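You operate a simulated robot arm through the tools that you are given. There is no shell and no other tool. Be economical: measure what you need, move in short steps, check, and stop when the job is done.

You are at the controls of a simulated robot arm. One attempt, no reset.

JOB
On the top of the wide bench, make the green sieve and the stencil change places.
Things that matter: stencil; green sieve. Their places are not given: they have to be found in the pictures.

The check looks at the end state, three seconds after you hand in, the way a careful person would. Anything else that was tipped, shoved, dropped, spilled or broken makes it a failure.

ROBOT AND FRAMES
A 7-joint arm with a two-finger parallel gripper, fixed in place. Base frame: the origin is at the foot of the arm, x ahead of it, y to its left, z up; the work surface is at about z = 0. Readings come in cm, degrees, newtons and seconds.
With the tool pointing down near the work surface it reaches from about 22 to 58 cm from the base axis. Its first joint turns from -66.0 to 66.0 degrees. Payload 2.5 kg.
Tool frame: the origin (TCP) lies between the finger pads and is the grasp point; the fingertips stand 2.3 cm ahead of it; z points along the fingers, y is the line along which they close. The gripper opens to 9.4 cm. The fingers are 3.8 cm wide and 1 cm thick; the gripper's body (5.4 by 9.6 cm) begins 3.9 cm behind the TCP.
Orientation is that of the tool frame in the base frame, as [roll, pitch, yaw] about the fixed x, y, z axes, in that order (R = Rz(yaw) Ry(pitch) Rx(roll)). With the fingers straight down and closing along the base's y, the tool's x points along the base's -x, its y along +y and its z along -z.

CONTROLS
- The arm moves only by the tool nudge_tool. Its argument "targets" is a list of rows, each an object (a shift or turn left out is 0, a gripper value left out holds the last) with "linear": the shift along the tool's x, y, z in units of 500 mm (1.0 is 500 mm), a list of three; "dr": the turn, a rotation vector about the tool's x, y, z in units of 60 degrees (1.0 is 60 degrees), a list of three. In form: [{"linear": [tx, ty, tz], "dr": [wx, wy, wz]}, ...]. A call has 1 to 8 rows; each row is the pose to reach, as a shift and turn from the pose commanded when the call began, along the tool's axes at that moment. "claw" is the finger opening in cm, from 0 to 9.4, set as the call begins (left out, the last holds). A call with a number of a shift or a turn outside -1 to 1 is refused whole. Each row takes 0.2 s and may step no farther than 5 cm and 8.6 degrees from the row before; otherwise, or with a gripper value out of range, the whole call is refused. Where a pose cannot be reached the arm comes as near as it can. A force on the tool above 40 N (or 10 N above the force at the start of the call, whichever is more), or a blocked arm, ends the call early, and 0.2 s more pass. Each finger travels about 10.8 cm/s and halts on what it meets, pressing with about 44 N; the grip force reading is that of the motor and also rises with nothing between the fingers. The clock runs only during rows and for 0.2 s after the last one: add rows that repeat a pose to give the fingers time. It gives the time, the measured TCP pose, the force on the tool (base axes), the opening and the grip force at its end, in the units of the frame above (readings bear some noise), and new pictures: "show" is both (left out), scene, wrist or none.
- Cameras (640 x 400 px; columns grow to the right, rows downward): "scene" is fixed at [11.75, -41.56, 52.76]; the picture's right is [0.82, -0.57, 0.00], its down [-0.41, -0.59, -0.70] and it looks along [0.39, 0.57, -0.72] (base axes); focal length 341 px, centre (320, 200). "wrist" rides on the gripper at [-3.9, 0, -4.4] in the tool frame; the picture's right is [0.00, -1.00, 0.00], its down [0.97, 0.00, -0.24] and it looks along [0.24, 0.00, 0.97] (tool axes); focal length 218 px, centre (320, 200).
- measure_at(camera, pixels): for up to 12 pixels [column, row] of the newest picture of that camera ("zoom" is the newest enlarged one), the place [x, y, z] in the base frame of the surface seen there, good to about 0.2 cm. The clock stands still meanwhile.
- zoom(camera, box): a new picture of the part [left, top, right, bottom] of that camera's present view, enlarged. The clock stands still meanwhile.
- job_done(): hands the job in; it is judged then, once.

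Go step by step. Measure first, check grasps and placings, and put right what went wrong. The budget is 80 turns and 120 pictures, counting those below and the enlarged ones. Unless the task says otherwise, let go and move clear before handing in, and close with one line.

The tools are called after "Call:" as name(argument=value, ...) on one line, values as JSON. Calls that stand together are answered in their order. nudge_tool: Moves the arm, as the interface text tells. Its arguments: {"type":"object","properties":{"targets":{"type":"array"},"claw":{"type":"number"},"show":{"type":"string","enum":["both","scene","wrist","none"]}},"required":["targets"]} The other tools are called the same way: measure_at (camera, pixels) gives the place of the surface under pixels of a picture; zoom (camera, box) takes an enlarged picture of a part of a camera's view; job_done () hands the job in.

At the start:

```text
time: 0.0
tcp_pos: [28.38, -22.71, 27.96]
orientation: [-179.9, 0.1, -180.0]
force: [0.2, 0.1, -0.5]
opening: 9.41
gripper_force: 0.1
```

scene: 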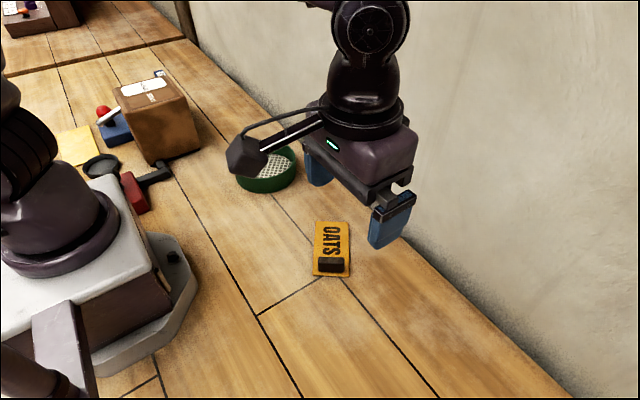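
wrist: 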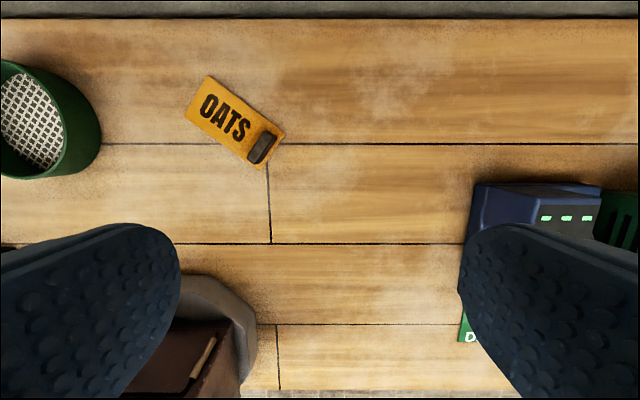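

The scene shows the stencil (orange OATS plate with a dark handle, around scene 332,248) and the green sieve (around 267,172). I'll measure both and zoom in.

Call:
measure_at(camera="wrist", pixels=[[207, 77], [285, 132], [263, 169], [187, 113], [264, 145], [225, 120], [30, 120], [5, 65], [98, 110], [60, 118], [100, 150], [30, 178]])

Call:
measure_at(camera="scene", pixels=[[317, 222], [348, 222], [349, 274], [314, 276], [331, 261], [331, 269], [270, 165], [238, 172], [296, 160], [265, 190], [266, 182], [280, 150]])

Call:
zoom(camera="scene", box=[220, 130, 380, 290])

Call:
zoom(camera="wrist", box=[0, 40, 300, 220])

```text
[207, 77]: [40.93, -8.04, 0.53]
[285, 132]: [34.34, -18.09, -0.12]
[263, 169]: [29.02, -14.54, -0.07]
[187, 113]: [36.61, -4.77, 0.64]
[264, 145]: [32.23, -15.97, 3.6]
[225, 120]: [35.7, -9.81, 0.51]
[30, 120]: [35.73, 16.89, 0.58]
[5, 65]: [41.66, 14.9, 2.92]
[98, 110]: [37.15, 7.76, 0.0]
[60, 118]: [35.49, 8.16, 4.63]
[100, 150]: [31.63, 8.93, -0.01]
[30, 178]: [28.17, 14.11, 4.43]
```

```text
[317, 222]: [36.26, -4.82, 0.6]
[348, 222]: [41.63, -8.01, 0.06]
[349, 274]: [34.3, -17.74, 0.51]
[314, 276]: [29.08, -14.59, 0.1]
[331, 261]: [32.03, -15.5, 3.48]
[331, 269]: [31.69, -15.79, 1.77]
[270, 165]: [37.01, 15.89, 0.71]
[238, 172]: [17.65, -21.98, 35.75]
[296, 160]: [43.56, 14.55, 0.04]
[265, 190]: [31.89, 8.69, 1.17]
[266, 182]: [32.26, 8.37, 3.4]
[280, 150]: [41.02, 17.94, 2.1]
```

```text
2.50 times, centred on (300, 210) of scene
```

zoom: 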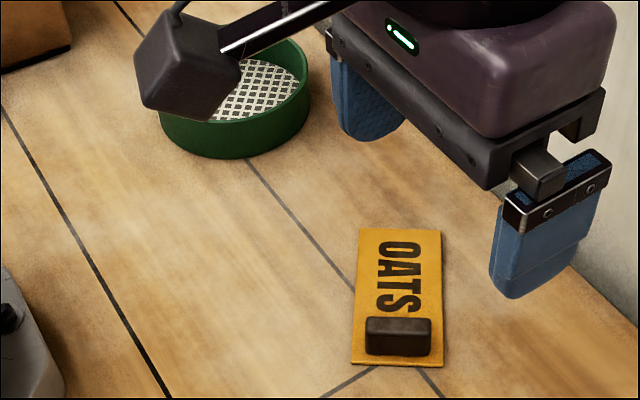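

```text
2.13 times, centred on (150, 130) of wrist
```

zoom: 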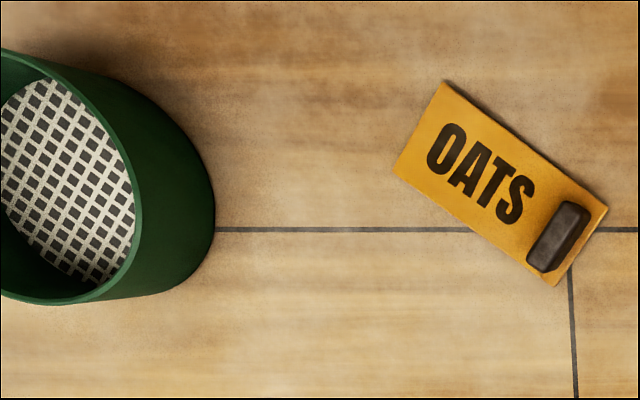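

The stencil's centre is near (35.2, -11.4) with its handle near (32, -15.9) and the handle top at z 3.6. The sieve is only partly in view, so I'll move high over toward it for a full look.

Call:
nudge_tool(targets=[{"linear": [0, 0.09, 0]}, {"linear": [0, 0.18, 0]}, {"linear": [0, 0.27, 0]}, {"linear": [0, 0.36, 0]}, {"linear": [0, 0.45, 0]}, {"linear": [0, 0.54, 0]}, {"linear": [0, 0.6, 0]}, {"linear": [0, 0.64, 0]}])

```text
time: 1.8
tcp_pos: [28.42, 9.29, 27.92]
orientation: [-180.0, 0.0, -179.9]
force: [-0.6, -0.6, 0.0]
opening: 9.41
gripper_force: 0.0
```

scene: 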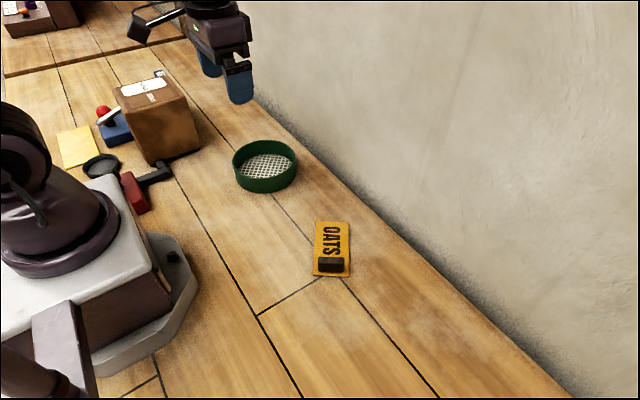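
wrist: 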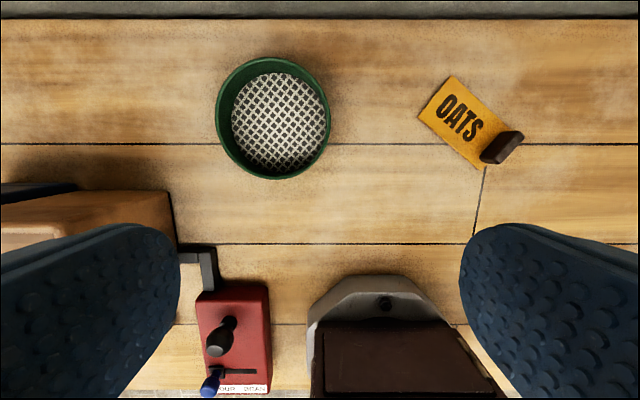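

Call:
zoom(camera="wrist", box=[192, 40, 352, 200])

Call:
zoom(camera="scene", box=[215, 120, 315, 210])

Call:
measure_at(camera="wrist", pixels=[[274, 59], [217, 115], [328, 115], [275, 177], [280, 120], [280, 75], [235, 115], [326, 117], [278, 172], [320, 22], [170, 200], [212, 290]])

```text
2.50 times, centred on (272, 120) of wrist
```

zoom: 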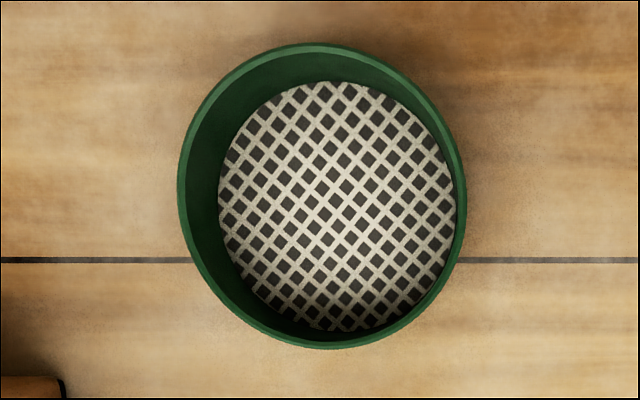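

```text
4.44 times, centred on (265, 165) of scene
```

zoom: 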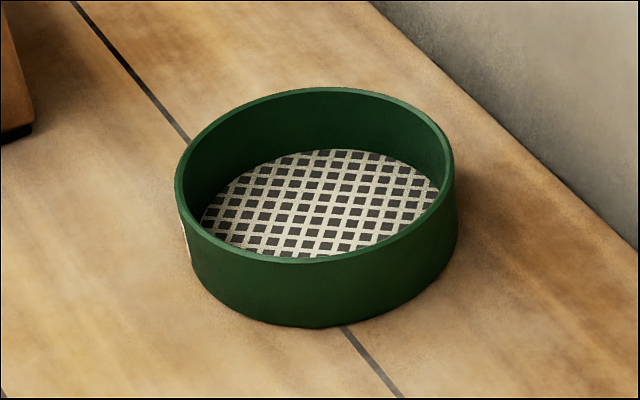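

```text
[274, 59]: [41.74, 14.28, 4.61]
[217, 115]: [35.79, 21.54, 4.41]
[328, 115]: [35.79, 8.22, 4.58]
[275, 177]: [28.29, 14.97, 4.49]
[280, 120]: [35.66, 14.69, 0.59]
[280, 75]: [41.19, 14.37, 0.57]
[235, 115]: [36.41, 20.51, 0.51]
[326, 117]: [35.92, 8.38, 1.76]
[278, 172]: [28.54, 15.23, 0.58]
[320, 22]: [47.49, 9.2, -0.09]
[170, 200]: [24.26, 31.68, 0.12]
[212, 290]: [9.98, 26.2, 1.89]
```

The sieve's centre is (35.1, 14.85), with a radius of 6.8 and its rim at z 4.6. Next I'll go above the stencil handle, turning about 35° to match its long axis.

Call:
nudge_tool(targets=[{"linear": [-0.0106, -0.0717, 0.0283], "dr": [0, 0, 0.084]}, {"linear": [-0.0211, -0.1434, 0.0566], "dr": [0, 0, 0.169]}, {"linear": [-0.0317, -0.2151, 0.0849], "dr": [0, 0, 0.253]}, {"linear": [-0.0423, -0.2869, 0.1131], "dr": [0, 0, 0.337]}, {"linear": [-0.0529, -0.3586, 0.1414], "dr": [0, 0, 0.421]}, {"linear": [-0.0634, -0.4303, 0.1697], "dr": [0, 0, 0.506]}, {"linear": [-0.074, -0.502, 0.198], "dr": [0, 0, 0.59]}])

```text
time: 3.4
tcp_pos: [31.93, -15.84, 17.84]
orientation: [-179.9, 0.0, 144.6]
force: [-0.5, 0.6, -0.4]
opening: 9.38
gripper_force: 0.1
```

scene: 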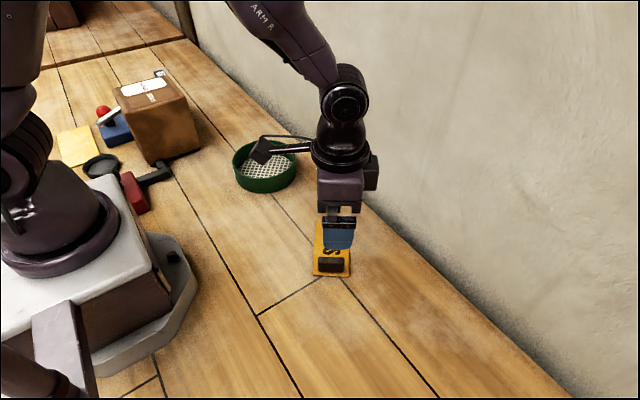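
wrist: 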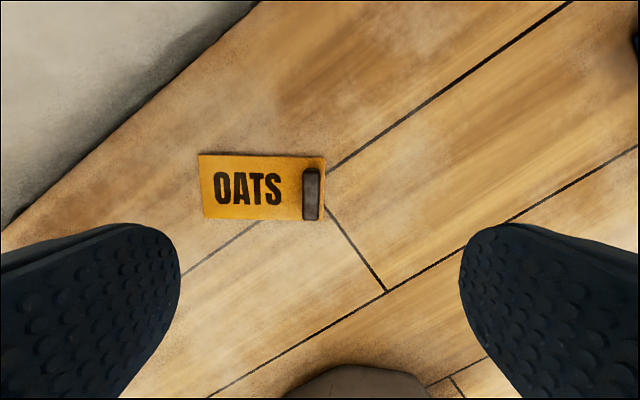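

Call:
zoom(camera="wrist", box=[180, 130, 340, 230])

Call:
measure_at(camera="wrist", pixels=[[199, 154], [325, 158], [324, 219], [205, 218], [312, 171], [307, 171], [319, 171], [305, 215], [317, 215], [312, 190]])

```text
4.00 times, centred on (260, 180) of wrist
```

zoom: 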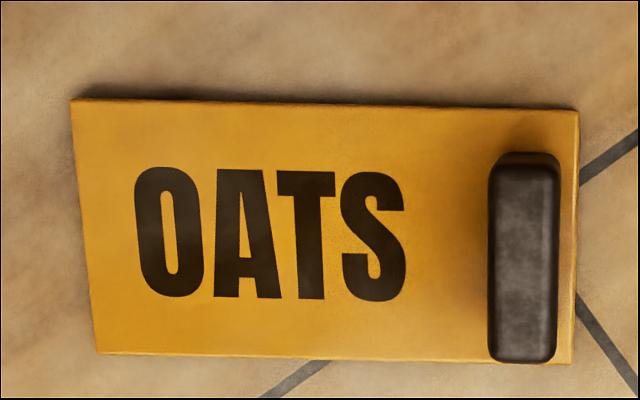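

```text
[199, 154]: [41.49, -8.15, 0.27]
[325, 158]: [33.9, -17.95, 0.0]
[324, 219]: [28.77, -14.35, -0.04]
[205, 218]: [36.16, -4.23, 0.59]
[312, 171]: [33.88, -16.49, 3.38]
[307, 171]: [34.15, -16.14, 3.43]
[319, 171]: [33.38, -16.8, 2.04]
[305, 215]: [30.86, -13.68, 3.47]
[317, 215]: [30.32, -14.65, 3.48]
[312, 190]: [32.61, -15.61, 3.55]
```

The handle's top centre is about (32.2, -15.4) and it is aligned with the tool. I'll open to 5 cm and lower to TCP z of about 3.3.

Call:
nudge_tool(targets=[{"linear": [0.002, 0.0096, 0.08]}, {"linear": [0.002, 0.0096, 0.16]}, {"linear": [0.002, 0.0096, 0.23]}, {"linear": [0.002, 0.0096, 0.27]}, {"linear": [0.002, 0.0096, 0.29]}, {"linear": [0.002, 0.0096, 0.29]}], claw=5)

```text
time: 4.8
tcp_pos: [32.09, -15.49, 3.54]
orientation: [-180.0, 0.0, 144.5]
force: [0.1, 0.3, -0.6]
opening: 5.0
gripper_force: 0.0
```

scene: 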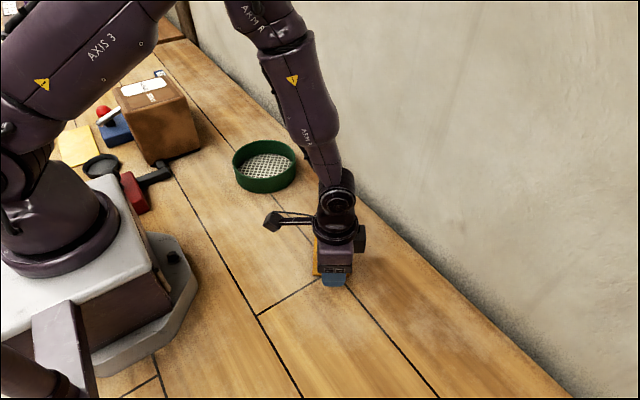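
wrist: 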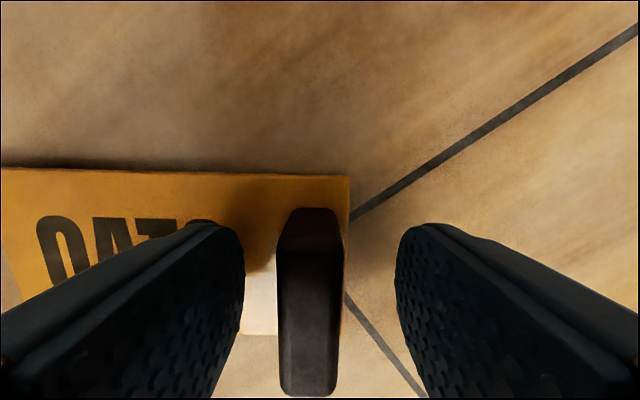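

The fingers straddle the handle (about 310,300), so I'll close on it and hold.

Call:
nudge_tool(targets=[{"linear": [0, 0, 0]}, {"linear": [0, 0, 0]}, {"linear": [0, 0, 0]}], claw=0, show="wrist")

```text
time: 5.6
tcp_pos: [32.11, -15.35, 3.48]
orientation: [-180.0, 0.0, 144.7]
force: [0.2, 0.0, 0.0]
opening: 1.54
gripper_force: 44.0
```

wrist: 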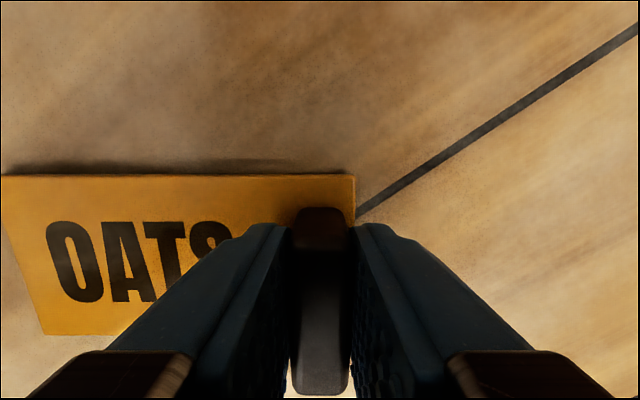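

It is gripped with a 1.54 cm opening. I'll lift 6 cm and carry it 19 cm toward -y to a free staging area.

Call:
nudge_tool(targets=[{"linear": [0, 0, -0.04]}, {"linear": [0, 0, -0.12]}, {"linear": [-0.044, -0.062, -0.12]}, {"linear": [-0.088, -0.124, -0.12]}, {"linear": [-0.132, -0.186, -0.12]}, {"linear": [-0.176, -0.248, -0.12]}, {"linear": [-0.22, -0.31, -0.12]}, {"linear": [-0.22, -0.31, -0.12]}])

```text
time: 7.4
tcp_pos: [32.18, -34.56, 9.33]
orientation: [180.0, 0.1, 144.7]
force: [0.6, -0.2, -3.3]
opening: 1.57
gripper_force: 43.9
```

scene: 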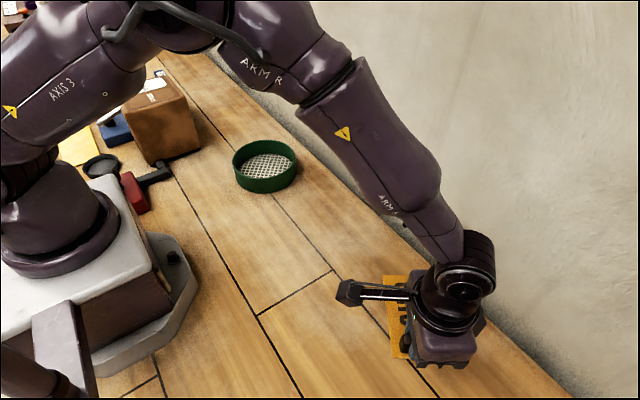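
wrist: 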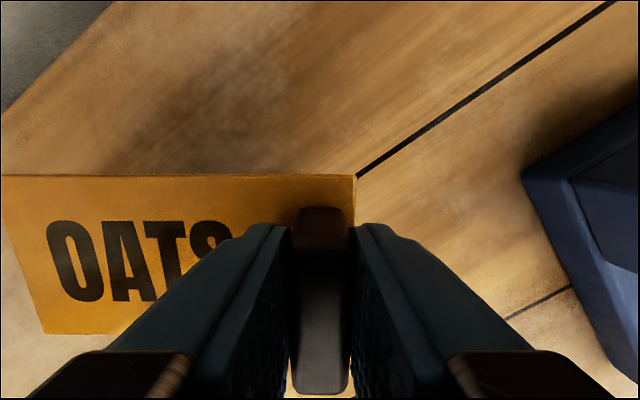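

The stencil came up cleanly. Before lowering I'll check the clearance to the blue device at the right (524,172).

Call:
measure_at(camera="wrist", pixels=[[524, 172], [545, 230], [600, 340], [510, 172]])

```text
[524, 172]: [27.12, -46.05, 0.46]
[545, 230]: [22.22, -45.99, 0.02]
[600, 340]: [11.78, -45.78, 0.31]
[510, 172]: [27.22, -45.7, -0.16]
```

The device is 8+ cm away, so I'll lower to the grasp height and release.

Call:
nudge_tool(targets=[{"linear": [0, 0, 0.05]}, {"linear": [0, 0, 0.1]}, {"linear": [0, 0, 0.119]}, {"linear": [0, 0, 0.119]}], show="none")

Call:
nudge_tool(targets=[{"linear": [0, 0, 0]}, {"linear": [0, 0, 0]}], claw=4)

```text
time: 8.4
tcp_pos: [32.28, -34.4, 3.45]
orientation: [180.0, 0.0, 144.7]
force: [-3.2, 2.6, 3.1]
opening: 1.58
gripper_force: 43.9
```

```text
time: 9.0
tcp_pos: [32.23, -34.55, 3.5]
orientation: [-180.0, 0.0, 144.6]
force: [-0.2, -0.9, -0.4]
opening: 4.01
gripper_force: 0.1
```

scene: 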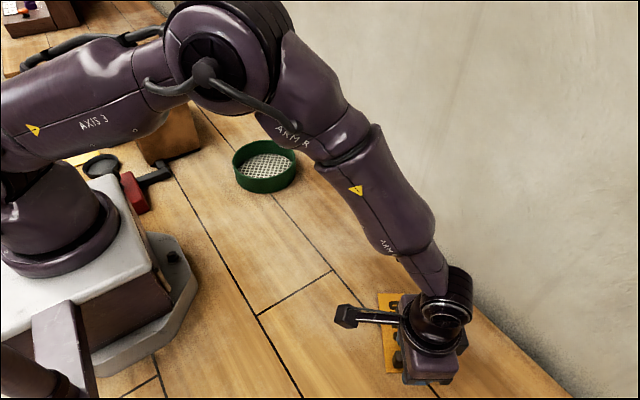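
wrist: 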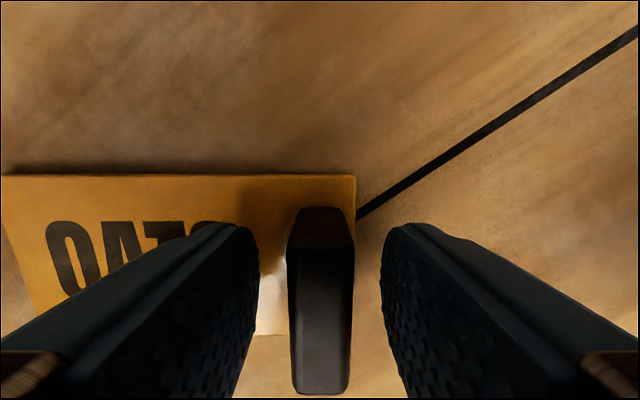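

The stencil is resting flat on the bench. I'll rise and head toward the sieve, turning back to closing along y.

Call:
nudge_tool(targets=[{"linear": [0, 0, -0.08]}, {"linear": [0, 0, -0.17]}, {"linear": [0, 0, -0.24]}, {"linear": [0.0556, 0.0782, -0.24], "dr": [0, 0, -0.118]}, {"linear": [0.1112, 0.1564, -0.24], "dr": [0, 0, -0.236]}, {"linear": [0.1668, 0.2346, -0.24], "dr": [0, 0, -0.354]}, {"linear": [0.2224, 0.3128, -0.24], "dr": [0, 0, -0.472]}, {"linear": [0.278, 0.391, -0.24], "dr": [0, 0, -0.59]}])

```text
time: 10.8
tcp_pos: [32.22, -10.68, 15.61]
orientation: [-179.9, 0.0, -179.9]
force: [-0.2, 0.0, 0.6]
opening: 4.01
gripper_force: 0.2
```

scene: 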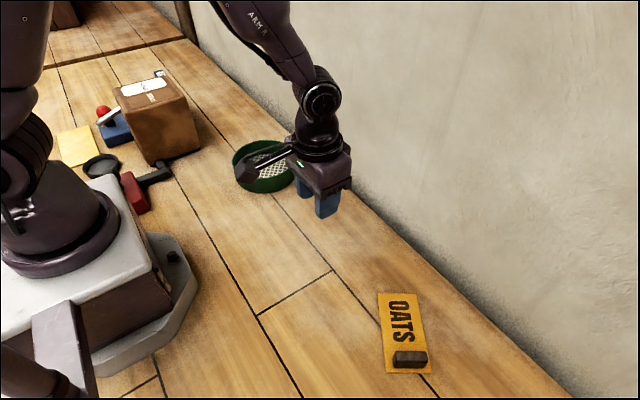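
wrist: 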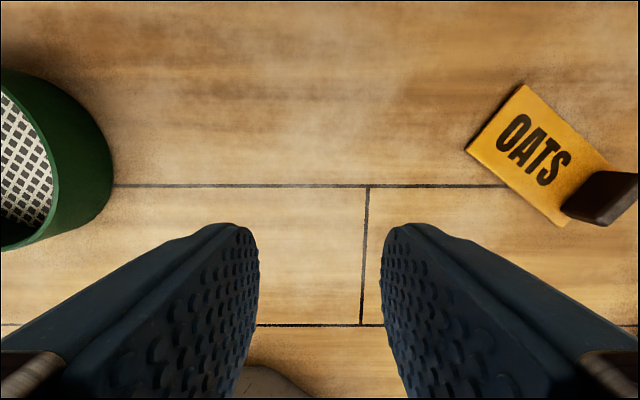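

The stencil is staged at (35, -30). Next I'll move above the sieve's near wall at y of about 8.3.

Call:
nudge_tool(targets=[{"linear": [-0.0116, 0.076, 0]}, {"linear": [-0.0232, 0.152, 0]}, {"linear": [-0.0348, 0.228, 0]}, {"linear": [-0.0464, 0.304, 0]}, {"linear": [-0.058, 0.38, 0]}, {"linear": [-0.058, 0.38, 0]}])

```text
time: 12.2
tcp_pos: [35.18, 8.51, 15.62]
orientation: [-179.9, 0.1, -180.0]
force: [0.2, -0.5, -0.1]
opening: 4.02
gripper_force: 0.0
```

scene: 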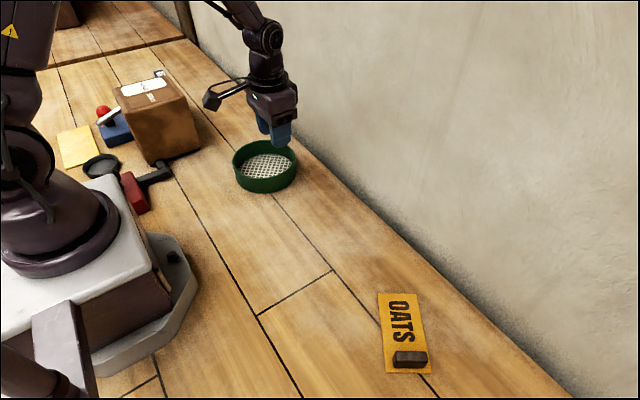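
wrist: 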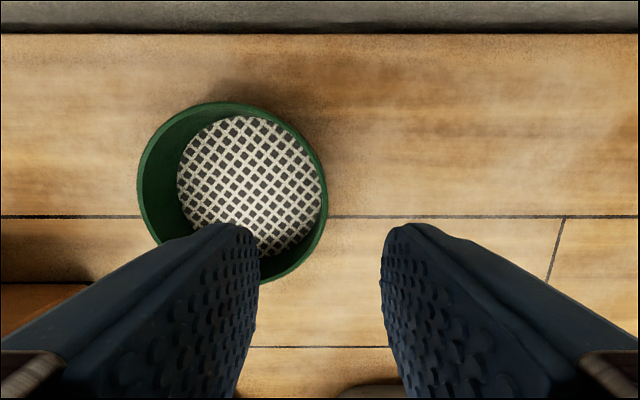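

Call:
measure_at(camera="wrist", pixels=[[325, 190], [326, 200], [324, 180], [232, 103], [139, 188], [325, 215], [285, 277]])

```text
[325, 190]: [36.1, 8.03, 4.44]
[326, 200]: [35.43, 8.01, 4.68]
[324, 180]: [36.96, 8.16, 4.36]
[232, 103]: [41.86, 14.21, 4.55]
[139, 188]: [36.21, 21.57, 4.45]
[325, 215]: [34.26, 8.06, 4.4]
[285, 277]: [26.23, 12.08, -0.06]
```

The near wall is at y of about 8.0–8.3 with the rim at z 4.5. I'll shift -0.3 in y and descend so the wall sits between the fingers, to TCP z of about 3.9.

Call:
nudge_tool(targets=[{"linear": [0, -0.006, 0.08]}, {"linear": [0, -0.006, 0.15]}, {"linear": [0, -0.006, 0.19]}, {"linear": [0, -0.006, 0.22]}, {"linear": [0, -0.006, 0.234]}, {"linear": [0, -0.006, 0.234]}])

```text
time: 13.6
tcp_pos: [35.05, 8.24, 3.71]
orientation: [-180.0, 0.0, -179.9]
force: [0.3, 1.0, -1.2]
opening: 4.02
gripper_force: 0.1
```

scene: 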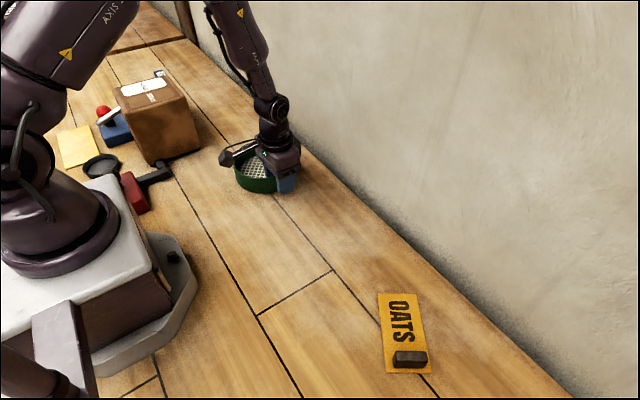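
wrist: 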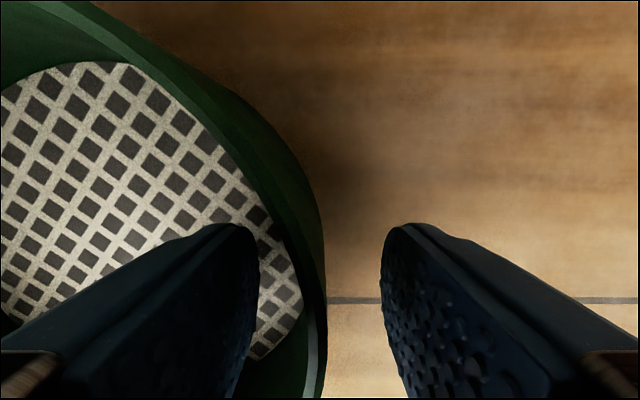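

The wall is between the fingers, so I'll close.

Call:
nudge_tool(targets=[{"linear": [0, 0, 0]}, {"linear": [0, 0, 0]}, {"linear": [0, 0, 0]}], claw=0, show="wrist")

Call:
nudge_tool(targets=[{"linear": [0, 0, -0.03]}, {"linear": [0, 0, -0.08]}, {"linear": [0, 0, -0.14]}, {"linear": [0, 0, -0.14]}])

```text
time: 14.4
tcp_pos: [35.07, 8.28, 3.83]
orientation: [180.0, 0.0, -179.9]
force: [-0.3, 0.4, 0.3]
opening: 0.55
gripper_force: 43.7
```

wrist: 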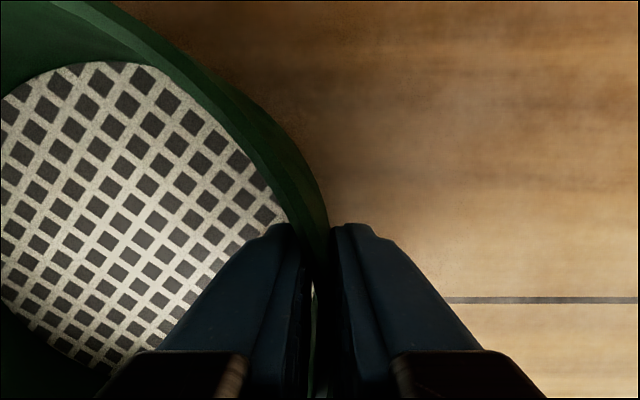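

```text
time: 15.4
tcp_pos: [35.08, 8.3, 10.7]
orientation: [-180.0, -0.1, 180.0]
force: [0.0, 0.8, -1.9]
opening: 0.52
gripper_force: 43.8
```

scene: 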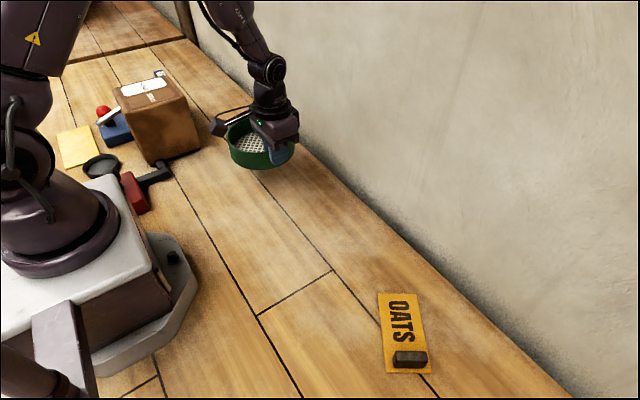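
wrist: 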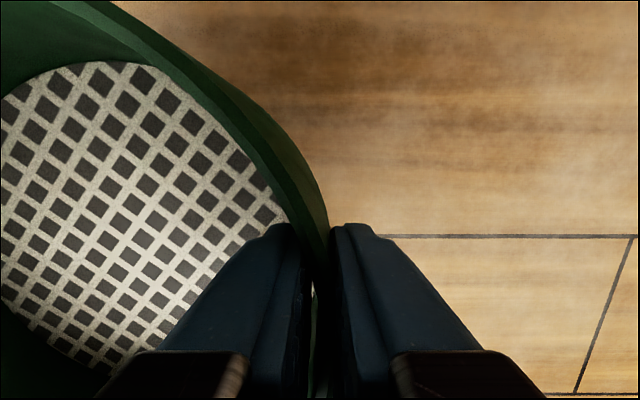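

The sieve is held level. I'll carry it 26.1 cm toward -y, over the stencil's former place.

Call:
nudge_tool(targets=[{"linear": [0, -0.06, 0]}, {"linear": [0, -0.15, 0]}, {"linear": [0, -0.24, 0]}, {"linear": [0, -0.33, 0]}, {"linear": [0, -0.42, 0]}, {"linear": [0, -0.49, 0]}, {"linear": [0, -0.522, 0]}, {"linear": [0, -0.522, 0]}])

```text
time: 17.2
tcp_pos: [35.04, -18.06, 10.62]
orientation: [-180.0, 0.0, 180.0]
force: [-0.4, 1.0, -1.2]
opening: 0.59
gripper_force: 43.8
```

scene: 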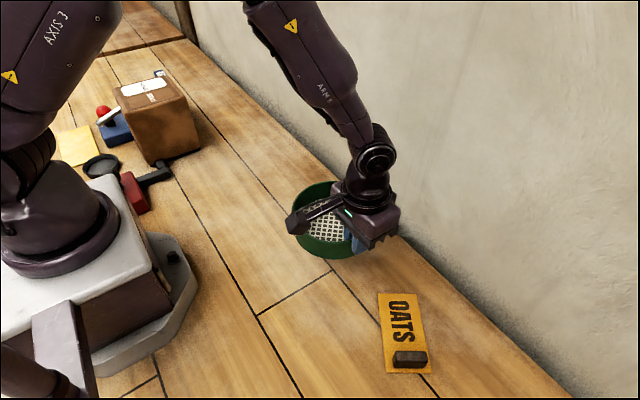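
wrist: 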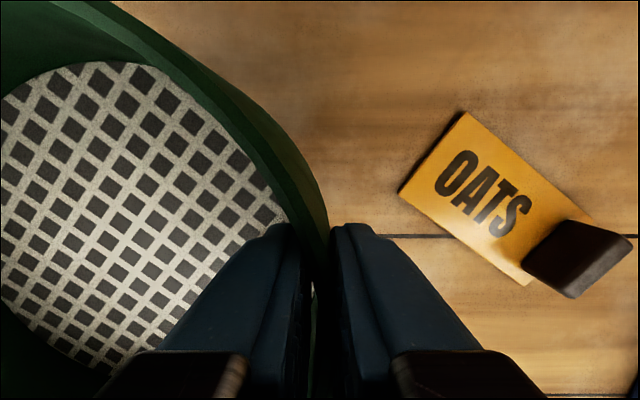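

I'm over the place, and the stencil is well clear on the right. I'll lower and release.

Call:
nudge_tool(targets=[{"linear": [0, 0.004, 0.06]}, {"linear": [0, 0.004, 0.11]}, {"linear": [0, 0.004, 0.13]}, {"linear": [0, 0.004, 0.139]}, {"linear": [0, 0.004, 0.139]}], show="none")

Call:
nudge_tool(targets=[{"linear": [0, 0, 0]}, {"linear": [0, 0, 0]}], claw=3)

```text
time: 18.4
tcp_pos: [35.11, -17.65, 3.91]
orientation: [-180.0, 0.0, 180.0]
force: [-0.2, 0.5, -1.9]
opening: 0.54
gripper_force: 44.1
```

```text
time: 19.0
tcp_pos: [35.08, -17.71, 3.85]
orientation: [180.0, -0.1, -180.0]
force: [0.5, -0.3, -0.3]
opening: 2.99
gripper_force: 0.1
```

scene: 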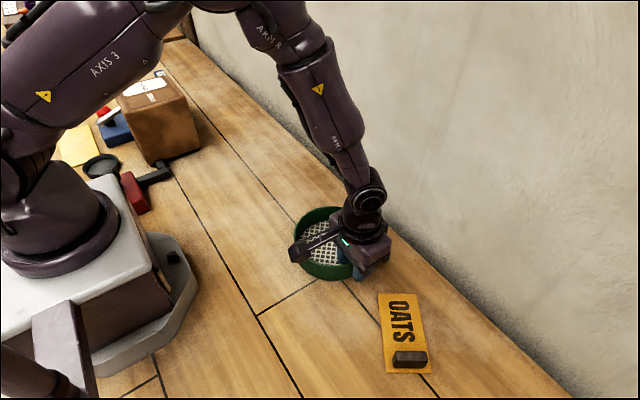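
wrist: 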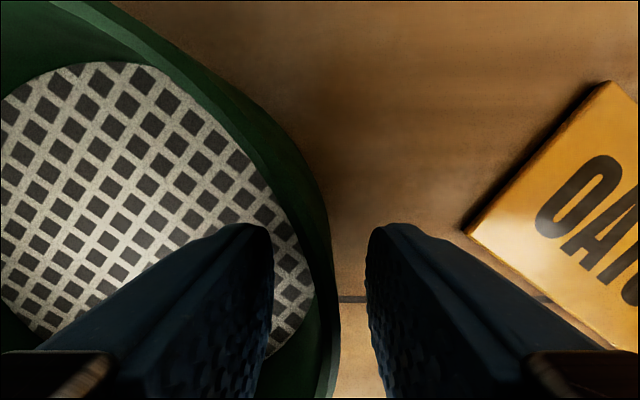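

The sieve is released and sitting flat. I'll rise and go back above the stencil's handle.

Call:
nudge_tool(targets=[{"linear": [0, 0, -0.07]}, {"linear": [0, 0, -0.16]}, {"linear": [0, 0, -0.24]}, {"linear": [0.0116, -0.0668, -0.24], "dr": [0, 0, 0.118]}, {"linear": [0.0232, -0.1336, -0.24], "dr": [0, 0, 0.236]}, {"linear": [0.0348, -0.2004, -0.24], "dr": [0, 0, 0.354]}, {"linear": [0.0464, -0.2672, -0.24], "dr": [0, 0, 0.472]}, {"linear": [0.058, -0.334, -0.24], "dr": [0, 0, 0.59]}])

```text
time: 20.8
tcp_pos: [32.04, -34.31, 15.81]
orientation: [-180.0, 0.0, 144.5]
force: [-0.4, 0.1, -0.2]
opening: 3.01
gripper_force: 0.0
```

scene: 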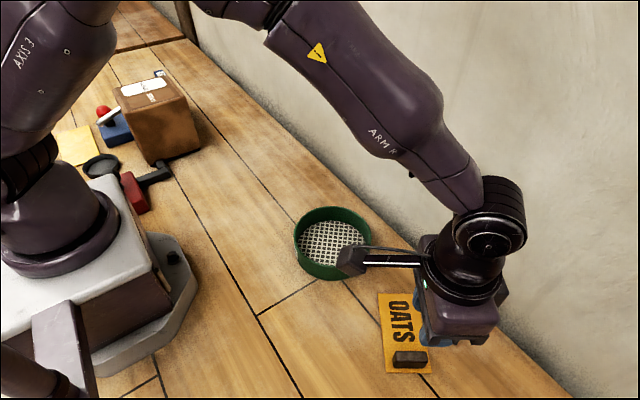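
wrist: 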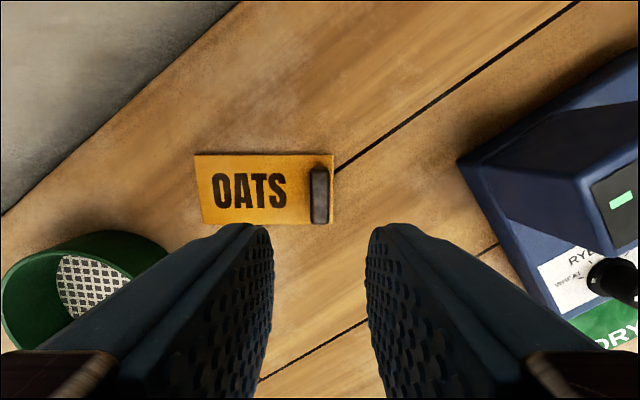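

Call:
measure_at(camera="wrist", pixels=[[320, 172], [319, 218], [319, 195], [195, 155], [333, 156], [331, 223], [203, 222]])

Call:
measure_at(camera="scene", pixels=[[296, 243], [330, 207], [369, 238], [324, 267], [332, 243]])

```text
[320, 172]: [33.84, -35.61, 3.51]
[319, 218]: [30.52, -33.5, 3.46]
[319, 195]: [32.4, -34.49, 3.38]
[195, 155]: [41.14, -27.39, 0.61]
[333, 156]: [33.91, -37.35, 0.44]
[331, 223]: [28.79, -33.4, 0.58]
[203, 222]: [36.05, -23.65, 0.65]
```

```text
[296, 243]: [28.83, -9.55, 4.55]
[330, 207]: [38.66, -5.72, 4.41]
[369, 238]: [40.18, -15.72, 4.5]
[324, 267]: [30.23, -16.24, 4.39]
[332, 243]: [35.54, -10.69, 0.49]
```

The sieve is now centred at about (35.1, -11.1), as wanted. The handle is centred at (32.2, -34.5), so I'll descend and grip it.

Call:
nudge_tool(targets=[{"linear": [-0.003, -0.002, 0.08]}, {"linear": [-0.003, -0.002, 0.16]}, {"linear": [-0.003, -0.002, 0.21]}, {"linear": [-0.003, -0.002, 0.246]}, {"linear": [-0.003, -0.002, 0.246]}], claw=4.5, show="wrist")

Call:
nudge_tool(targets=[{"linear": [0, 0, 0]}, {"linear": [0, 0, 0]}, {"linear": [0, 0, 0]}], claw=0, show="wrist")

```text
time: 22.0
tcp_pos: [32.26, -34.4, 3.67]
orientation: [180.0, -0.1, 144.6]
force: [-0.4, -0.4, -0.2]
opening: 4.52
gripper_force: 0.1
```

wrist: 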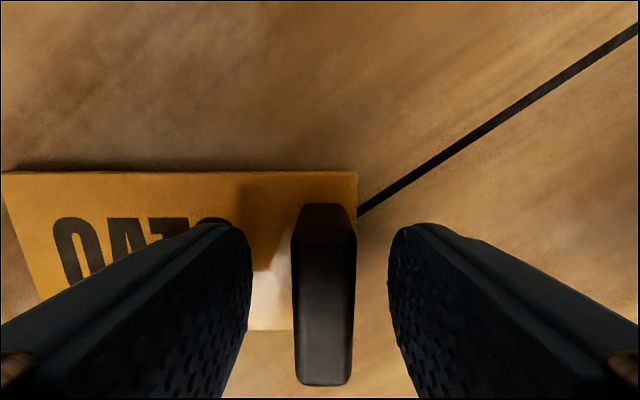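

```text
time: 22.8
tcp_pos: [32.21, -34.35, 3.51]
orientation: [179.9, 0.0, 144.6]
force: [0.2, -0.7, 1.0]
opening: 1.57
gripper_force: 44.3
```

wrist: 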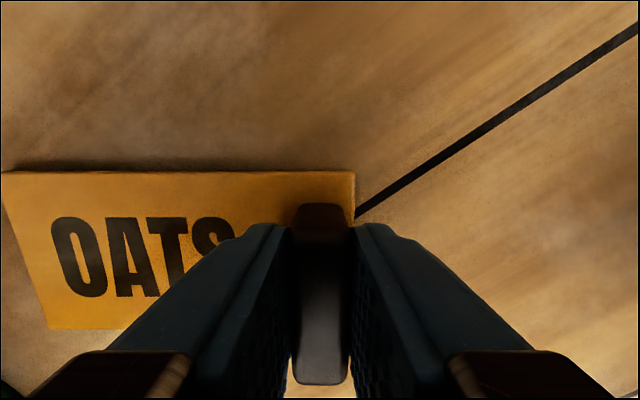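

The handle is gripped (1.57). I'll lift 11 cm and carry it toward +y, well above the sieve.

Call:
nudge_tool(targets=[{"linear": [0, 0, -0.05]}, {"linear": [0, 0, -0.14]}, {"linear": [0, 0, -0.22]}, {"linear": [0.0556, 0.0782, -0.22]}, {"linear": [0.1112, 0.1564, -0.22]}, {"linear": [0.1668, 0.2346, -0.22]}, {"linear": [0.2224, 0.3128, -0.22]}, {"linear": [0.278, 0.391, -0.22]}], show="scene")

Call:
nudge_tool(targets=[{"linear": [0.0491, 0.0691, 0]}, {"linear": [0.0982, 0.1382, 0]}, {"linear": [0.1473, 0.2074, 0]}, {"linear": [0.1964, 0.2765, 0]}, {"linear": [0.2455, 0.3456, 0]}, {"linear": [0.2455, 0.3456, 0]}])

```text
time: 24.6
tcp_pos: [32.45, -10.65, 14.59]
orientation: [-180.0, 0.1, 144.6]
force: [0.5, 0.5, -3.0]
opening: 1.57
gripper_force: 44.0
```

scene: 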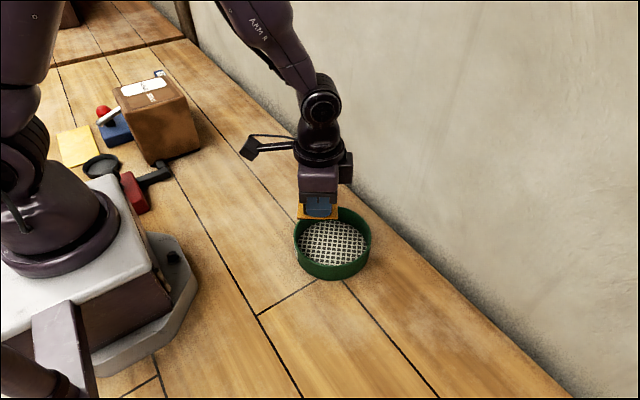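

```text
time: 26.0
tcp_pos: [32.41, 10.93, 14.5]
orientation: [-179.9, 0.0, 144.5]
force: [0.1, -0.2, -3.7]
opening: 1.58
gripper_force: 43.8
```

scene: 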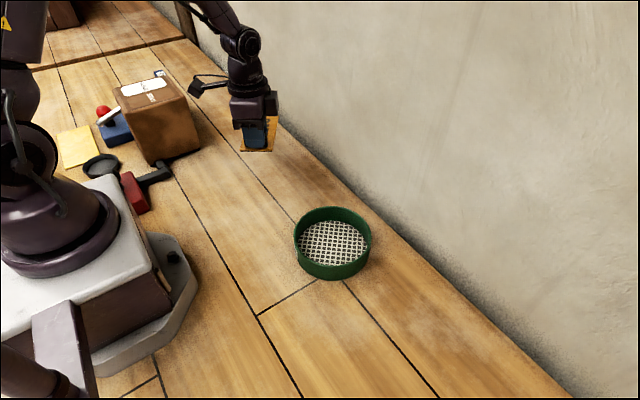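
wrist: 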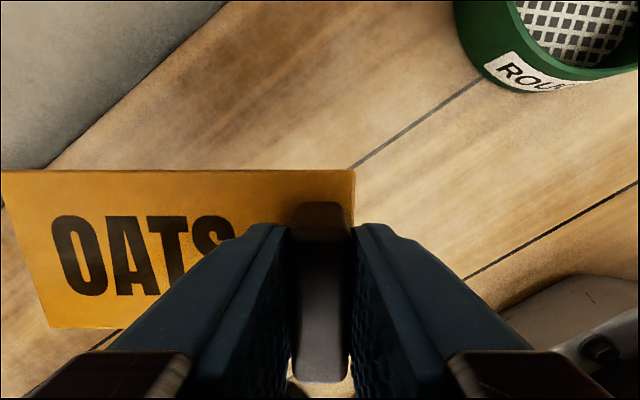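

The position is right and the area below is clear, so I'll lower and release.

Call:
nudge_tool(targets=[{"linear": [0.002, 0, 0.08]}, {"linear": [0.002, 0, 0.15]}, {"linear": [0.002, 0, 0.195]}, {"linear": [0.002, 0, 0.212]}, {"linear": [0.002, 0, 0.219]}, {"linear": [0.002, 0, 0.219]}], show="none")

Call:
nudge_tool(targets=[{"linear": [0, 0, 0]}, {"linear": [0, 0, 0]}], claw=4)

```text
time: 27.4
tcp_pos: [32.22, 10.7, 3.56]
orientation: [180.0, 0.0, 144.7]
force: [-0.6, -1.5, 1.3]
opening: 1.56
gripper_force: 44.7
```

```text
time: 28.0
tcp_pos: [32.11, 10.64, 3.54]
orientation: [180.0, 0.0, 144.5]
force: [-0.5, 0.7, 0.1]
opening: 3.98
gripper_force: 0.0
```

scene: 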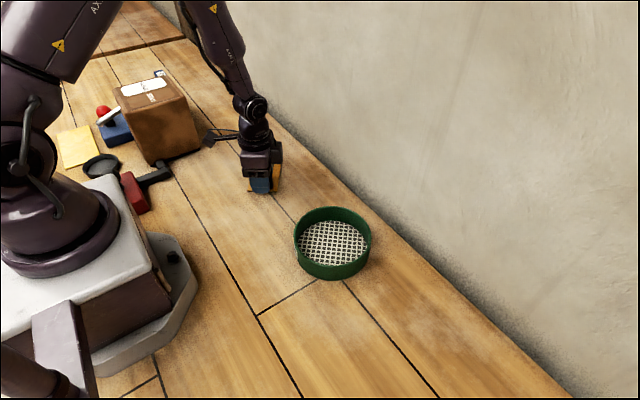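
wrist: 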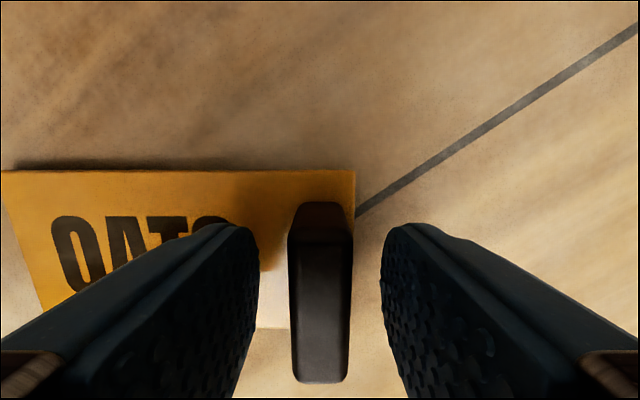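

It's released. I'll rise straight up, back off slightly and check both objects.

Call:
nudge_tool(targets=[{"linear": [0, 0, -0.07]}, {"linear": [0, 0, -0.16]}, {"linear": [0, 0, -0.25]}, {"linear": [0, 0, -0.34]}, {"linear": [0, -0.08, -0.38]}, {"linear": [0, -0.16, -0.4]}, {"linear": [0, -0.16, -0.4]}])

```text
time: 29.6
tcp_pos: [27.53, 4.35, 23.64]
orientation: [180.0, 0.0, 144.7]
force: [0.3, -0.1, -0.2]
opening: 4.01
gripper_force: 0.0
```

scene: 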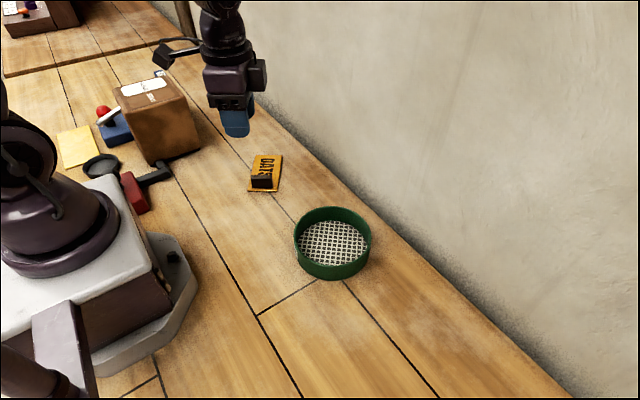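
wrist: 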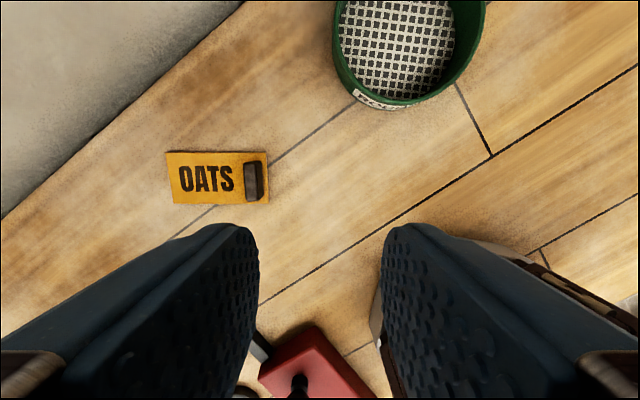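

Call:
measure_at(camera="wrist", pixels=[[167, 154], [267, 154], [268, 202], [174, 203]])

```text
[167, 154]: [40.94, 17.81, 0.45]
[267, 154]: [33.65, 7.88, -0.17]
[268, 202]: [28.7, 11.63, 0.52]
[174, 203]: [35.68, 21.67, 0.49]
```

The stencil's centre measures (34.7, 14.75), where the sieve's old centre was (35.1, 14.85). The sieve is at about (35.1, -11.1), both lie flat, and everything else is undisturbed, so I'll hand in.

Call:
job_done()

```text
The job is handed in.
```

The green sieve and the stencil have changed places on the wide bench: both lie flat, each within about half a centimetre of the other's old spot, and nothing else was disturbed.
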